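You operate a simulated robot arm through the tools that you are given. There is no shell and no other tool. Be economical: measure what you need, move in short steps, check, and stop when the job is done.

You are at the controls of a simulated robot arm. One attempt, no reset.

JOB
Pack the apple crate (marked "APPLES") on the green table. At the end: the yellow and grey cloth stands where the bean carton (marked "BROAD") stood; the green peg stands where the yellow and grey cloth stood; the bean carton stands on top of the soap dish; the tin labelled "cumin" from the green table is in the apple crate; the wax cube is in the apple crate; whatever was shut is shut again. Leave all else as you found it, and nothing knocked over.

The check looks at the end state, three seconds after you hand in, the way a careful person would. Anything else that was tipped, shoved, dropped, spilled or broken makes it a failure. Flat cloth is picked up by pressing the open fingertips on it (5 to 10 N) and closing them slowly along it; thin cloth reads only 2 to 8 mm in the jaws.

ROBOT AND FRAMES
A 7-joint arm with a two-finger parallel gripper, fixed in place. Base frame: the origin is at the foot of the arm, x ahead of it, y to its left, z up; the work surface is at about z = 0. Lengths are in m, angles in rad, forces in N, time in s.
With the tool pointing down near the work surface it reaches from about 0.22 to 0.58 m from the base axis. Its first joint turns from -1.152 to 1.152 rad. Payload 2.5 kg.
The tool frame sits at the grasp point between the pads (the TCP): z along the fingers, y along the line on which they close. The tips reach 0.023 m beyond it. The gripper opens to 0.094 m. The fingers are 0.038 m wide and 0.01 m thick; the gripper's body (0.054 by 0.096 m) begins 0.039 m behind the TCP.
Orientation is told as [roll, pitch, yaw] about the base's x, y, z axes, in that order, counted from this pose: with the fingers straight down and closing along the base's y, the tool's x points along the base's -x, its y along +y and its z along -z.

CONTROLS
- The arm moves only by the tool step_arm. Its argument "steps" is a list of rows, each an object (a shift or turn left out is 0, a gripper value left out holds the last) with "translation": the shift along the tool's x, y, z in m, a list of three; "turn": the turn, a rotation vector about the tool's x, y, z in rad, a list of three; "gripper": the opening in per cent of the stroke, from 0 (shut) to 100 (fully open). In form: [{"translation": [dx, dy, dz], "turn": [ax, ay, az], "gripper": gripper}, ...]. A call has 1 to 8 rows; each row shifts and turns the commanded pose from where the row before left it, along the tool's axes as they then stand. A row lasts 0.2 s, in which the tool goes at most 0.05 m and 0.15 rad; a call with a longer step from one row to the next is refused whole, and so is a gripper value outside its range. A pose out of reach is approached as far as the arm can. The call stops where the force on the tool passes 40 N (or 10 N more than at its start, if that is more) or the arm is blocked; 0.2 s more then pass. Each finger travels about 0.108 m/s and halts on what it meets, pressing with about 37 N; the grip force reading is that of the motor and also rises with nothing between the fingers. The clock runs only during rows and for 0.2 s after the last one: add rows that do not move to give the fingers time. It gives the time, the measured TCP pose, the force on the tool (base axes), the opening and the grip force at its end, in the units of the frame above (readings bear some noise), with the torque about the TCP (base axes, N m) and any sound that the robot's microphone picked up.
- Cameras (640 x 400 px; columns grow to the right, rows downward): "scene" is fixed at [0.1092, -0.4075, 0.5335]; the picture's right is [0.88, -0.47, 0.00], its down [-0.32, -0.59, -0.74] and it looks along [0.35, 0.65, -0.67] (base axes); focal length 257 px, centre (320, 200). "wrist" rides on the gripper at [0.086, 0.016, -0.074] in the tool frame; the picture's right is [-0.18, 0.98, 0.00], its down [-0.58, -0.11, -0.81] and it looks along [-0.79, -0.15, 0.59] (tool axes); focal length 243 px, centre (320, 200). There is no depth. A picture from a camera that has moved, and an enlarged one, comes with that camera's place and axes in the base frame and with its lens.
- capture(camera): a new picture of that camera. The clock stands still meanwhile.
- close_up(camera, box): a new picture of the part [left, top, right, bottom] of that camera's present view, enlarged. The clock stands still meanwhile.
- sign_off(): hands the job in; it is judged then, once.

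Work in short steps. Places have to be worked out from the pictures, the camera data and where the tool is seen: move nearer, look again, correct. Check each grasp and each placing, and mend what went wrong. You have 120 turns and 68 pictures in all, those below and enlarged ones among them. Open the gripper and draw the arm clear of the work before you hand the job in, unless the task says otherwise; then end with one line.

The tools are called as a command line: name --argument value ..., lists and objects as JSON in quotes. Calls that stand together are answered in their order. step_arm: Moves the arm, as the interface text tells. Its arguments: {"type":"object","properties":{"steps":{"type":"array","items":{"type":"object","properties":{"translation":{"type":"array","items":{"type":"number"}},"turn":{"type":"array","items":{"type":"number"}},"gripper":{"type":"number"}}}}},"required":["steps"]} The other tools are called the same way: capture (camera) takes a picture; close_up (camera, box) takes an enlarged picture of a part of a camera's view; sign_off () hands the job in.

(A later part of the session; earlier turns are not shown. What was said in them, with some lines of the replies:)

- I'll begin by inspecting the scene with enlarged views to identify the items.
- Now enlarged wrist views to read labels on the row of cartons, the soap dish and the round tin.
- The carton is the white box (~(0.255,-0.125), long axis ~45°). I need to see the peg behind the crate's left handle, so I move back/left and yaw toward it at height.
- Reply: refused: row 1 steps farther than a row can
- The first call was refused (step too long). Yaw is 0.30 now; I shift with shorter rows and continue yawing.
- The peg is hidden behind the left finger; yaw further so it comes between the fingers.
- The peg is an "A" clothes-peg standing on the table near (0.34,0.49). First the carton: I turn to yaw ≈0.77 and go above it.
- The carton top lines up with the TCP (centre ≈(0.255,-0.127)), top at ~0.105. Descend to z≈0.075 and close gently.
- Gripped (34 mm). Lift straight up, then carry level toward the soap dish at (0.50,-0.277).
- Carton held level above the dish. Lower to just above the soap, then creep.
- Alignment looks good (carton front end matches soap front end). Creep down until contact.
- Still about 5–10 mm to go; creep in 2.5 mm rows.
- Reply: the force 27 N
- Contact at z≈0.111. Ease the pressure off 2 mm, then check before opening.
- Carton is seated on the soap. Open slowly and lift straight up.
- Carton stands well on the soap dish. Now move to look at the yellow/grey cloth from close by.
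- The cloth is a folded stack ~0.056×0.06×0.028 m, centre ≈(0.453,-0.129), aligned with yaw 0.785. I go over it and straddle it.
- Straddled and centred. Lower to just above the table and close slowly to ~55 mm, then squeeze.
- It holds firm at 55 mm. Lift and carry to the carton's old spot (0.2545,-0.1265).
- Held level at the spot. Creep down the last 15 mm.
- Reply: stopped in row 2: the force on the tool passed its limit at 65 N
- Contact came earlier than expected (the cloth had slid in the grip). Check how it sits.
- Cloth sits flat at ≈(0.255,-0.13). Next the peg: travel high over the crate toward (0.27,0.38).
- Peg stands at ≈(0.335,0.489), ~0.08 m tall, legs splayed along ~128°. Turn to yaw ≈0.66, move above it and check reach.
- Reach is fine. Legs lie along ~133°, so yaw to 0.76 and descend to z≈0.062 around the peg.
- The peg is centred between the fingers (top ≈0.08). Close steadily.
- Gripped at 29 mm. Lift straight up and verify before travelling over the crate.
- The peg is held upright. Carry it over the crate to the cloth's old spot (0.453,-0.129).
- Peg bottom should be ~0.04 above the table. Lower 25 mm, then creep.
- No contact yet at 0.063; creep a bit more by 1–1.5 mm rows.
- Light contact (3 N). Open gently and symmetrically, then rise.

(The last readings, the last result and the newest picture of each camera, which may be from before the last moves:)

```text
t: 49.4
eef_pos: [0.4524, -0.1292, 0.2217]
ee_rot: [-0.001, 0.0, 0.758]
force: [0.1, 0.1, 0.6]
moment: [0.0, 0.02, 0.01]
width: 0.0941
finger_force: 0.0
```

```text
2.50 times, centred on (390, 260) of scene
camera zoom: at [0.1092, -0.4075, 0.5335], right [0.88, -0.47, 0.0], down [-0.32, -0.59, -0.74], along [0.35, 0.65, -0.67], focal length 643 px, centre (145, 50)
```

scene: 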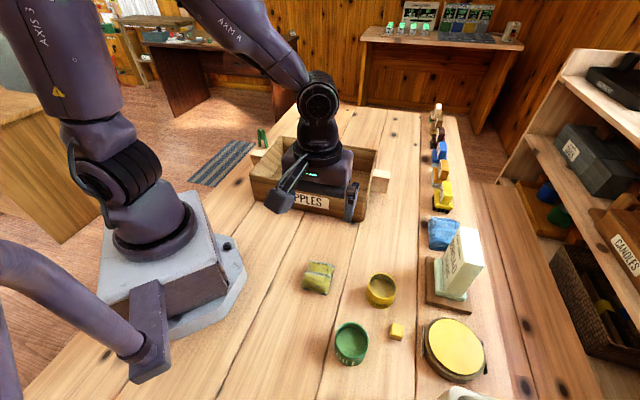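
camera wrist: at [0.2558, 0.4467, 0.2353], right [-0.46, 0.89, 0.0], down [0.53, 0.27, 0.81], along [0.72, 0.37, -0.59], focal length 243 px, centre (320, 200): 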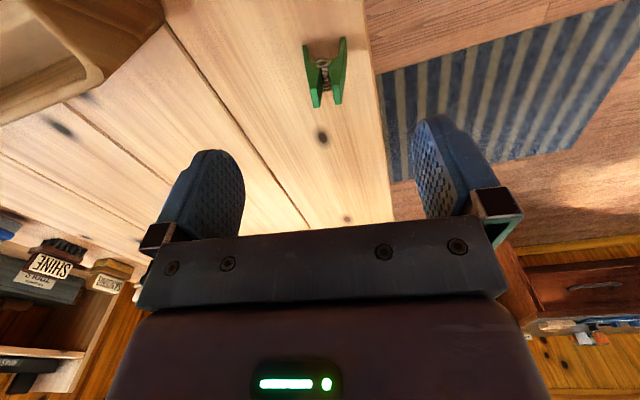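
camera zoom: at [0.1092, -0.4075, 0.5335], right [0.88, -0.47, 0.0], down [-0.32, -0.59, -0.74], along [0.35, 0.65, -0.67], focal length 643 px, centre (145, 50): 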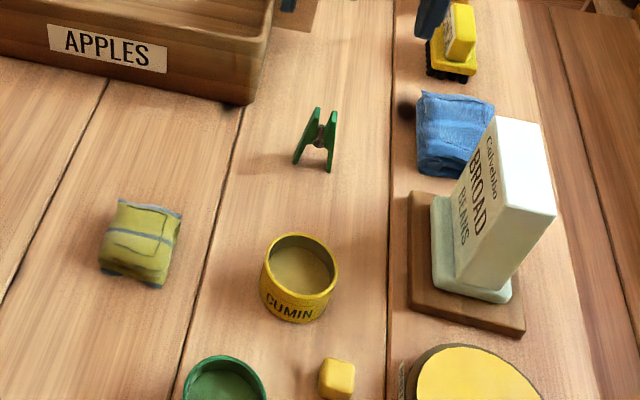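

Peg stands upright at the cloth's spot. Next the cumin tin, centre ≈(0.352,-0.224), ⌀≈0.063, height ≈0.04; move above and check.

step_arm --steps '[{"translation": [0.046, 0, 0]}, {"translation": [0.046, 0, 0]}, {"translation": [0.046, 0, 0]}, {"translation": [0, 0, 0.045]}, {"translation": [0, 0, 0.045]}, {"translation": [0, 0, 0.04]}, {}]'

close_up --camera "scene" --box '[320, 210, 440, 330]'

```text
t: 51.0
eef_pos: [0.3513, -0.222, 0.0864]
ee_rot: [-0.002, -0.001, 0.76]
force: [0.5, 0.3, 0.0]
moment: [0.01, -0.01, 0.01]
width: 0.0937
finger_force: 0.1
```

```text
3.33 times, centred on (380, 270) of scene
camera zoom: at [0.1092, -0.4075, 0.5335], right [0.88, -0.47, 0.0], down [-0.32, -0.59, -0.74], along [0.35, 0.65, -0.67], focal length 857 px, centre (120, -33)
```

zoom: 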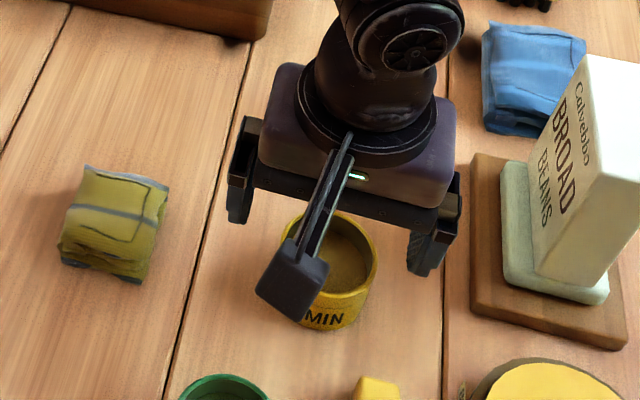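

Centred. Descend to z≈0.031 and close slowly.

step_arm --steps '[{"translation": [0, -0.001, 0.03]}, {"translation": [0, 0, 0.025]}, {"gripper": 85}, {"gripper": 75}, {"gripper": 68}, {"gripper": 62}, {"gripper": 57}, {}]'

close_up --camera "scene" --box '[320, 210, 440, 330]'

```text
t: 52.8
eef_pos: [0.3535, -0.2235, 0.0335]
ee_rot: [-0.002, 0.0, 0.758]
force: [0.2, -0.5, 0.1]
moment: [0.0, 0.02, -0.01]
width: 0.0592
finger_force: 36.6
```

```text
3.33 times, centred on (380, 270) of scene
camera zoom: at [0.1092, -0.4075, 0.5335], right [0.88, -0.47, 0.0], down [-0.32, -0.59, -0.74], along [0.35, 0.65, -0.67], focal length 857 px, centre (120, -33)
```

zoom: 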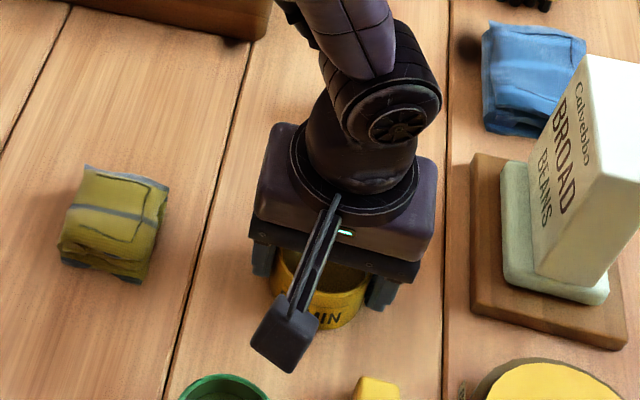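

Gripped (59 mm). Lift and carry to the crate interior, toward (0.48,0.152).

step_arm --steps '[{"translation": [0, 0, -0.025]}, {"translation": [0, 0, -0.045]}, {"translation": [0, 0, -0.045]}, {"translation": [0, 0, -0.045]}, {"translation": [0, 0, -0.02]}, {}]'

step_arm --steps '[{"translation": [-0.0389, 0.0206, 0]}, {"translation": [-0.0389, 0.0206, 0]}, {"translation": [-0.0389, 0.0206, 0]}, {"translation": [-0.0389, 0.0206, 0]}, {"translation": [-0.0389, 0.0206, 0]}, {"translation": [-0.0389, 0.0206, 0]}, {"translation": [-0.0389, 0.0206, 0]}, {"translation": [-0.0389, 0.0206, 0]}]'

step_arm --steps '[{"translation": [-0.0389, 0.0206, 0]}, {}]'

close_up --camera "scene" --box '[240, 80, 420, 240]'

capture --camera "wrist"

```text
t: 54.2
eef_pos: [0.3505, -0.2252, 0.2129]
ee_rot: [-0.001, 0.001, 0.761]
force: [0.0, -1.2, -2.0]
moment: [0.01, -0.02, 0.0]
width: 0.0594
finger_force: 37.1
```

```text
t: 56.0
eef_pos: [0.4663, 0.1088, 0.215]
ee_rot: [-0.004, 0.001, 0.757]
force: [0.2, -0.4, -1.2]
moment: [0.02, 0.01, 0.01]
width: 0.0594
finger_force: 37.0
```

```text
t: 56.6
eef_pos: [0.4791, 0.1506, 0.216]
ee_rot: [-0.001, 0.001, 0.757]
force: [0.4, -0.1, -1.4]
moment: [0.02, 0.0, -0.03]
width: 0.059
finger_force: 36.8
```

```text
2.50 times, centred on (330, 160) of scene
camera zoom: at [0.1092, -0.4075, 0.5335], right [0.88, -0.47, 0.0], down [-0.32, -0.59, -0.74], along [0.35, 0.65, -0.67], focal length 643 px, centre (295, 300)
```

zoom: 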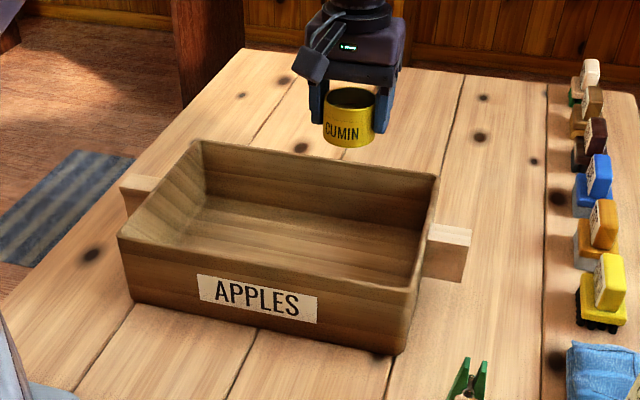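

```text
26 pictures are left
camera wrist: at [0.4057, 0.1019, 0.2882], right [-0.54, 0.84, 0.0], down [0.5, 0.32, 0.81], along [0.68, 0.44, -0.59], focal length 243 px, centre (320, 200)
```

wrist: 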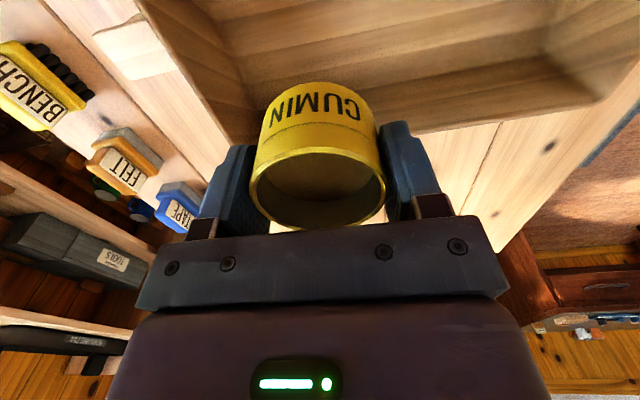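

The tin is held level, and above the crate interior with clearances to walls ≥3 cm. Lower to z≈0.07.

step_arm --steps '[{"translation": [0, 0, 0.045]}, {"translation": [0, 0, 0.045]}, {"translation": [0, 0, 0.03]}, {"translation": [0, 0, 0.02]}, {}]'

close_up --camera "scene" --box '[240, 80, 420, 240]'

```text
t: 57.8
eef_pos: [0.4792, 0.1493, 0.0748]
ee_rot: [-0.002, 0.0, 0.758]
force: [0.2, -0.7, -1.5]
moment: [-0.01, 0.0, 0.0]
width: 0.0595
finger_force: 37.1
```

```text
2.50 times, centred on (330, 160) of scene
camera zoom: at [0.1092, -0.4075, 0.5335], right [0.88, -0.47, 0.0], down [-0.32, -0.59, -0.74], along [0.35, 0.65, -0.67], focal length 643 px, centre (295, 300)
```

zoom: 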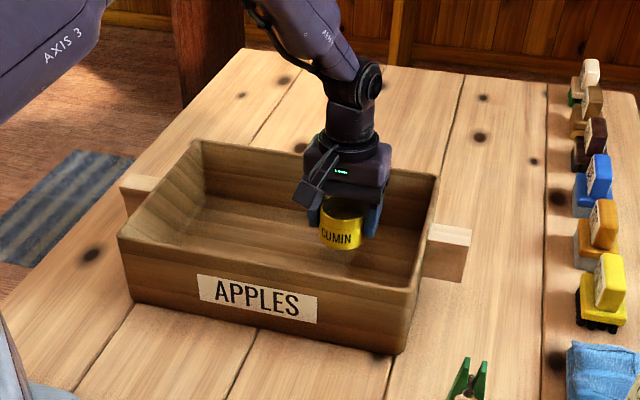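

Clear of walls. Creep down until contact.

step_arm --steps '[{"translation": [0, 0, 0.01]}, {"translation": [0, 0, 0.008]}, {"translation": [0, 0, 0.004]}, {"translation": [0, 0, 0.003]}, {"translation": [0, 0, 0.002]}, {}]'

```text
t: 59.2
eef_pos: [0.4804, 0.1506, 0.048]
ee_rot: [-0.003, -0.002, 0.759]
force: [-1.0, 0.4, -1.6]
moment: [-0.03, 0.02, 0.0]
width: 0.0589
finger_force: 36.7
```

step_arm --steps '[{"translation": [0, 0, 0.002]}, {"translation": [0, 0, 0.002]}, {}]'

step_arm --steps '[{"translation": [0, 0, 0.0015]}, {"translation": [0, 0, 0.001]}, {}]'

```text
t: 60.0
eef_pos: [0.4801, 0.1492, 0.0433]
ee_rot: [-0.002, 0.0, 0.759]
force: [0.2, 0.4, -1.6]
moment: [0.05, 0.01, 0.01]
width: 0.0592
finger_force: 36.7
```

```text
t: 60.8
eef_pos: [0.4805, 0.1489, 0.0411]
ee_rot: [-0.002, -0.001, 0.76]
force: [-1.7, -0.8, 2.9]
moment: [0.06, 0.15, 0.05]
width: 0.059
finger_force: 37.2
```

Contact with the crate floor. Release gently and rise.

step_arm --steps '[{"translation": [0, 0, 0.0005], "gripper": 64}, {"gripper": 68}, {"gripper": 74}, {"gripper": 80}, {}, {"translation": [0, 0, -0.03]}, {"translation": [0, 0, -0.045]}, {"translation": [0, 0, -0.045]}]'

step_arm --steps '[{"translation": [0, 0, -0.045], "gripper": 100}, {"translation": [0, 0, -0.01]}, {}]'

capture --camera "scene"

```text
t: 62.6
eef_pos: [0.482, 0.1519, 0.1607]
ee_rot: [-0.003, 0.003, 0.762]
force: [0.0, 0.1, -0.6]
moment: [-0.01, -0.02, -0.02]
width: 0.075
finger_force: 0.1
```

```text
t: 63.4
eef_pos: [0.4809, 0.1522, 0.2144]
ee_rot: [-0.001, 0.0, 0.758]
force: [0.6, 0.1, 0.1]
moment: [0.03, -0.01, -0.01]
width: 0.0942
finger_force: 0.2
```

```text
24 pictures are left
```

scene: 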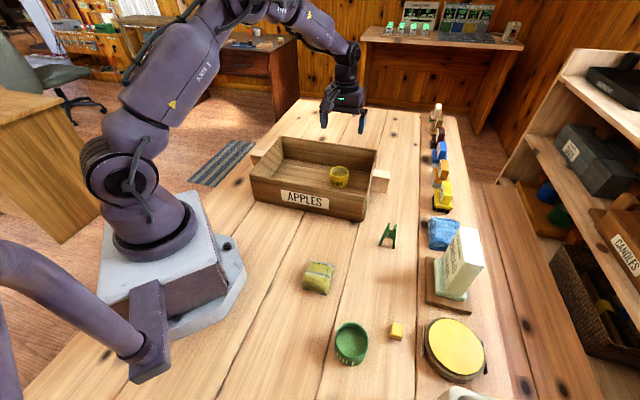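

The tin stands in the crate. Now go to the wax cube near (0.331,-0.304).

step_arm --steps '[{"translation": [0.0422, -0.0228, 0]}, {"translation": [0.0422, -0.0228, 0]}, {"translation": [0.0422, -0.0228, 0]}, {"translation": [0.0422, -0.0228, 0]}, {"translation": [0.0422, -0.0228, 0]}, {"translation": [0.0422, -0.0228, 0]}, {"translation": [0.0422, -0.0228, 0]}, {"translation": [0.0422, -0.0228, 0]}]'

step_arm --steps '[{"translation": [0.0422, -0.0228, 0]}, {"translation": [0.0422, -0.0228, 0]}, {"translation": [0, 0, 0.045]}, {"translation": [0, 0, 0.045]}, {}]'

close_up --camera "scene" --box '[330, 270, 470, 390]'

capture --camera "wrist"

```text
t: 65.2
eef_pos: [0.3636, -0.2134, 0.2111]
ee_rot: [-0.002, 0.002, 0.76]
force: [0.6, 0.0, -0.5]
moment: [0.0, 0.0, 0.01]
width: 0.094
finger_force: 0.1
```

```text
t: 66.4
eef_pos: [0.3286, -0.306, 0.1254]
ee_rot: [-0.005, 0.0, 0.758]
force: [-0.3, 0.3, 0.1]
moment: [-0.01, -0.01, 0.03]
width: 0.0942
finger_force: 0.1
```

```text
3.33 times, centred on (400, 330) of scene
camera zoom: at [0.1092, -0.4075, 0.5335], right [0.88, -0.47, 0.0], down [-0.32, -0.59, -0.74], along [0.35, 0.65, -0.67], focal length 857 px, centre (53, -233)
```

zoom: 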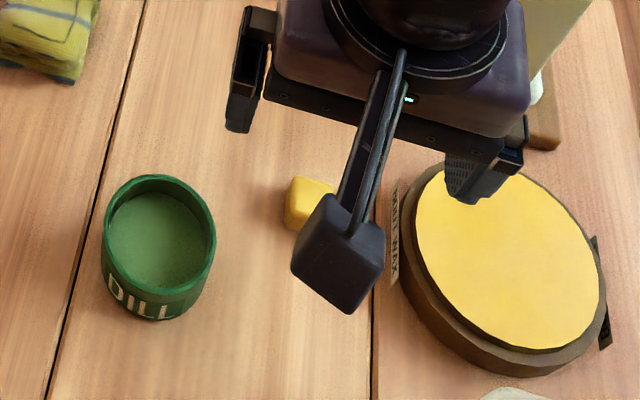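

```text
22 pictures are left
camera wrist: at [0.2559, -0.3546, 0.2002], right [-0.54, 0.84, 0.0], down [0.5, 0.32, 0.81], along [0.68, 0.44, -0.59], focal length 243 px, centre (320, 200)
```

wrist: 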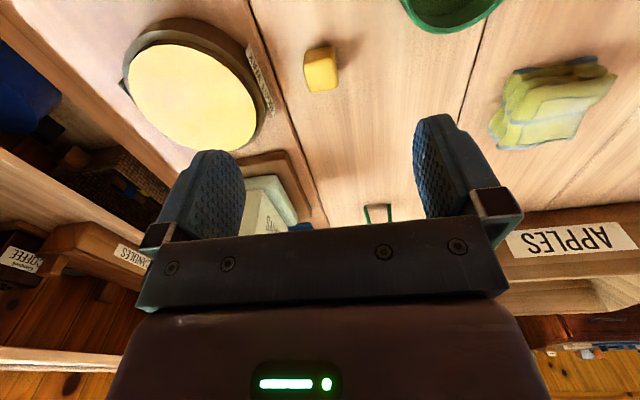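

Cube centre ≈(0.330,-0.305), aligned with the gripper. The boot-wax tin is ~4.7 cm away along the closing axis, so I narrow the opening to ~48 mm before descending.

step_arm --steps '[{"translation": [-0.001, 0, 0], "gripper": 51}, {}, {"translation": [0, 0, 0.04]}, {"translation": [0, 0, 0.03]}, {}]'

close_up --camera "scene" --box '[330, 270, 470, 390]'

capture --camera "wrist"

```text
t: 67.6
eef_pos: [0.329, -0.3069, 0.0572]
ee_rot: [-0.003, 0.0, 0.758]
force: [0.3, -0.5, 0.7]
moment: [0.01, 0.01, -0.03]
width: 0.0479
finger_force: 0.0
```

```text
3.33 times, centred on (400, 330) of scene
camera zoom: at [0.1092, -0.4075, 0.5335], right [0.88, -0.47, 0.0], down [-0.32, -0.59, -0.74], along [0.35, 0.65, -0.67], focal length 857 px, centre (53, -233)
```

zoom: 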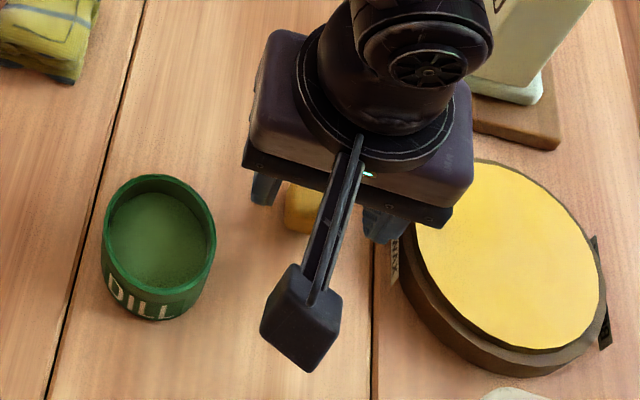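

```text
20 pictures are left
camera wrist: at [0.2557, -0.3556, 0.1315], right [-0.54, 0.84, 0.0], down [0.5, 0.32, 0.81], along [0.68, 0.44, -0.59], focal length 243 px, centre (320, 200)
```

wrist: 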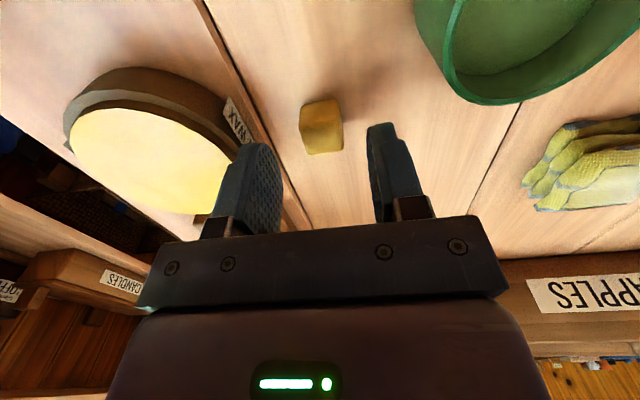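

Centred laterally; nudge 4 mm forward, descend, then close slowly.

step_arm --steps '[{"translation": [-0.004, 0, 0.015]}, {"translation": [0, 0, 0.008]}, {"translation": [0, 0, 0.006]}, {}]'

step_arm --steps '[{"gripper": 44}, {"gripper": 38}, {"gripper": 33}, {"gripper": 28}, {"gripper": 24}, {"gripper": 20}, {}]'

step_arm --steps '[{"translation": [0, 0, -0.02]}, {"translation": [0, 0, -0.04]}, {"translation": [0, 0, -0.045]}, {"translation": [0, 0, -0.045]}, {"translation": [0, 0, -0.04]}, {}]'

capture --camera "wrist"

```text
t: 68.6
eef_pos: [0.3329, -0.304, 0.0278]
ee_rot: [-0.001, -0.001, 0.758]
force: [0.6, 0.2, 0.3]
moment: [0.0, 0.01, 0.03]
width: 0.0476
finger_force: 0.0
```

```text
t: 70.2
eef_pos: [0.3329, -0.303, 0.0291]
ee_rot: [-0.004, 0.0, 0.759]
force: [-0.1, -0.1, 0.1]
moment: [-0.01, -0.02, 0.0]
width: 0.0224
finger_force: 36.7
```

```text
t: 71.6
eef_pos: [0.3353, -0.3003, 0.2161]
ee_rot: [-0.004, -0.002, 0.758]
force: [0.2, -0.4, 0.0]
moment: [0.02, 0.01, -0.03]
width: 0.0223
finger_force: 36.7
```

```text
19 pictures are left
camera wrist: at [0.2603, -0.3485, 0.2897], right [-0.54, 0.84, 0.0], down [0.5, 0.32, 0.81], along [0.68, 0.44, -0.59], focal length 243 px, centre (320, 200)
```

wrist: 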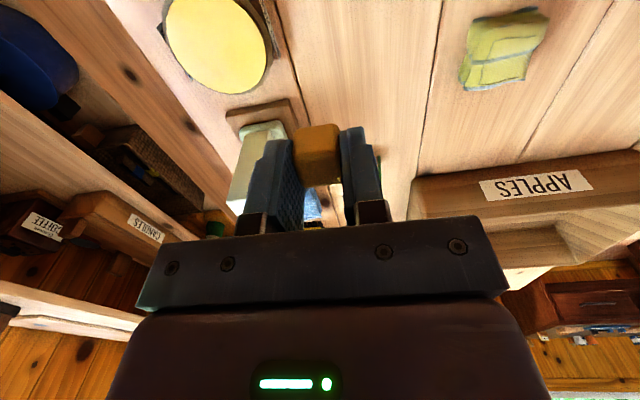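

Cube held. Carry it to the other half of the crate (0.392,0.234).

step_arm --steps '[{"translation": [-0.0371, 0.0317, 0]}, {"translation": [-0.0371, 0.0317, 0]}, {"translation": [-0.0371, 0.0317, 0]}, {"translation": [-0.0371, 0.0317, 0]}, {"translation": [-0.0371, 0.0317, 0]}, {"translation": [-0.0371, 0.0317, 0]}, {"translation": [-0.0371, 0.0317, 0]}, {"translation": [-0.0371, 0.0317, 0]}]'

step_arm --steps '[{"translation": [-0.0371, 0.0317, 0]}, {"translation": [-0.0371, 0.0317, 0]}, {"translation": [-0.0371, 0.0317, 0]}, {"translation": [0, 0, 0.045]}, {"translation": [0, 0, 0.045]}, {"translation": [0, 0, 0.04]}, {}]'

close_up --camera "scene" --box '[240, 80, 420, 240]'

```text
t: 73.4
eef_pos: [0.3775, 0.0843, 0.2174]
ee_rot: [-0.002, -0.001, 0.758]
force: [0.2, 1.3, 0.0]
moment: [0.01, 0.0, 0.0]
width: 0.0227
finger_force: 36.8
```

```text
t: 75.0
eef_pos: [0.389, 0.234, 0.0855]
ee_rot: [-0.001, 0.0, 0.759]
force: [-1.1, -0.5, -0.1]
moment: [0.01, 0.03, 0.02]
width: 0.0226
finger_force: 37.1
```

```text
2.50 times, centred on (330, 160) of scene
camera zoom: at [0.1092, -0.4075, 0.5335], right [0.88, -0.47, 0.0], down [-0.32, -0.59, -0.74], along [0.35, 0.65, -0.67], focal length 643 px, centre (295, 300)
```

zoom: 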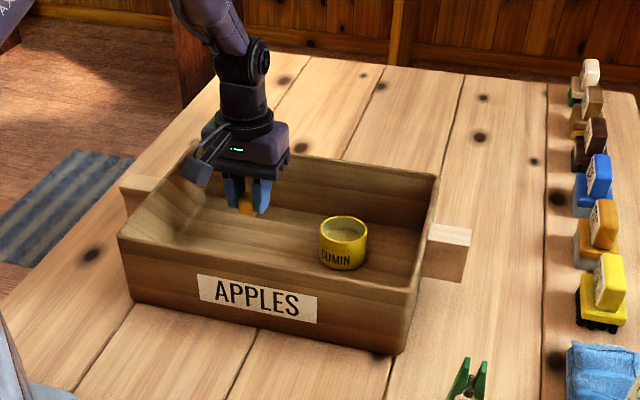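

Clear on all sides. Lower and creep to the crate floor.

step_arm --steps '[{"translation": [0, 0, 0.02]}, {"translation": [0, 0, 0.015]}, {"translation": [0, 0, 0.006]}, {"translation": [0, 0, 0.003]}, {}]'

step_arm --steps '[{"translation": [0, 0, 0.002]}, {"translation": [0, 0, 0.0015]}, {}]'

```text
t: 76.2
eef_pos: [0.3895, 0.2319, 0.0423]
ee_rot: [-0.002, -0.001, 0.76]
force: [-0.1, 0.3, -0.2]
moment: [0.0, -0.01, -0.04]
width: 0.0222
finger_force: 36.5
```

```text
t: 77.0
eef_pos: [0.3896, 0.2307, 0.0391]
ee_rot: [-0.001, 0.0, 0.76]
force: [-0.7, -0.3, -0.2]
moment: [0.0, 0.01, -0.01]
width: 0.0223
finger_force: 37.0
```

step_arm --steps '[{"translation": [0, 0, 0.0015]}, {"translation": [0, 0, 0.001]}, {}]'

```text
t: 77.8
eef_pos: [0.3885, 0.2307, 0.0358]
ee_rot: [-0.001, 0.0, 0.759]
force: [0.4, 0.1, 0.4]
moment: [0.0, 0.01, -0.02]
width: 0.0225
finger_force: 37.6
```

The cube is within a millimetre or so of the floor; release and rise, then look over everything.

step_arm --steps '[{"translation": [0, 0, 0.001], "gripper": 26}, {"gripper": 32}, {"gripper": 42}, {"gripper": 50}, {}, {"translation": [0, 0, -0.03]}, {"translation": [0, 0, -0.045]}, {"translation": [0, 0, -0.045]}]'

step_arm --steps '[{"translation": [0, 0, -0.045], "gripper": 100}, {"translation": [0, 0, -0.045]}, {"translation": [0.04, 0, -0.02]}, {"translation": [0.045, 0, 0]}, {"translation": [0.045, 0, 0]}, {}]'

capture --camera "scene"

capture --camera "wrist"

```text
t: 79.6
eef_pos: [0.3914, 0.2345, 0.1533]
ee_rot: [-0.001, 0.001, 0.761]
force: [0.0, -1.3, -0.3]
moment: [0.02, -0.01, -0.04]
width: 0.0468
finger_force: 0.0
```

```text
t: 81.0
eef_pos: [0.2967, 0.1417, 0.264]
ee_rot: [-0.002, 0.001, 0.76]
force: [0.2, 0.4, -0.1]
moment: [-0.01, 0.02, 0.02]
width: 0.0937
finger_force: 0.1
```

```text
17 pictures are left
```

scene: 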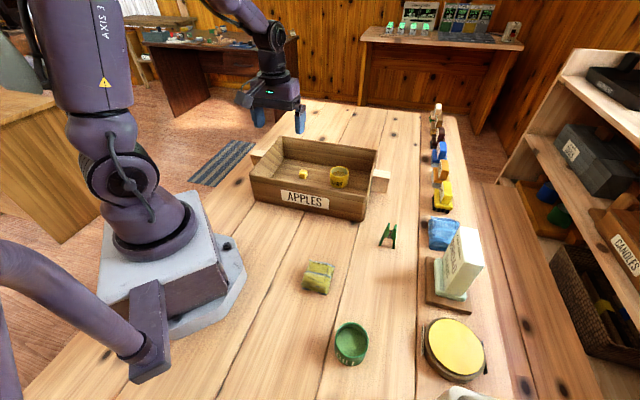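

```text
16 pictures are left
camera wrist: at [0.222, 0.0933, 0.3383], right [-0.54, 0.84, 0.0], down [0.5, 0.32, 0.81], along [0.68, 0.44, -0.59], focal length 243 px, centre (320, 200)
```

wrist: 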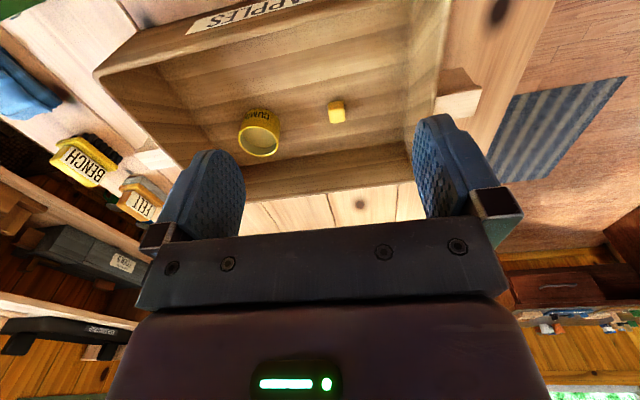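

Everything is in place, nothing was opened, the gripper is open and the arm is clear of the work, so I hand in.

sign_off

```text
The job is handed in.
```

I finished the job and handed it in. The last pictures show the cumin tin and wax cube in the apple crate, the bean carton standing on the soap in its dish, the yellow and grey cloth on the carton's old spot, and the green peg standing where the cloth was. I opened nothing that had been shut, and nothing else looks moved or knocked over.
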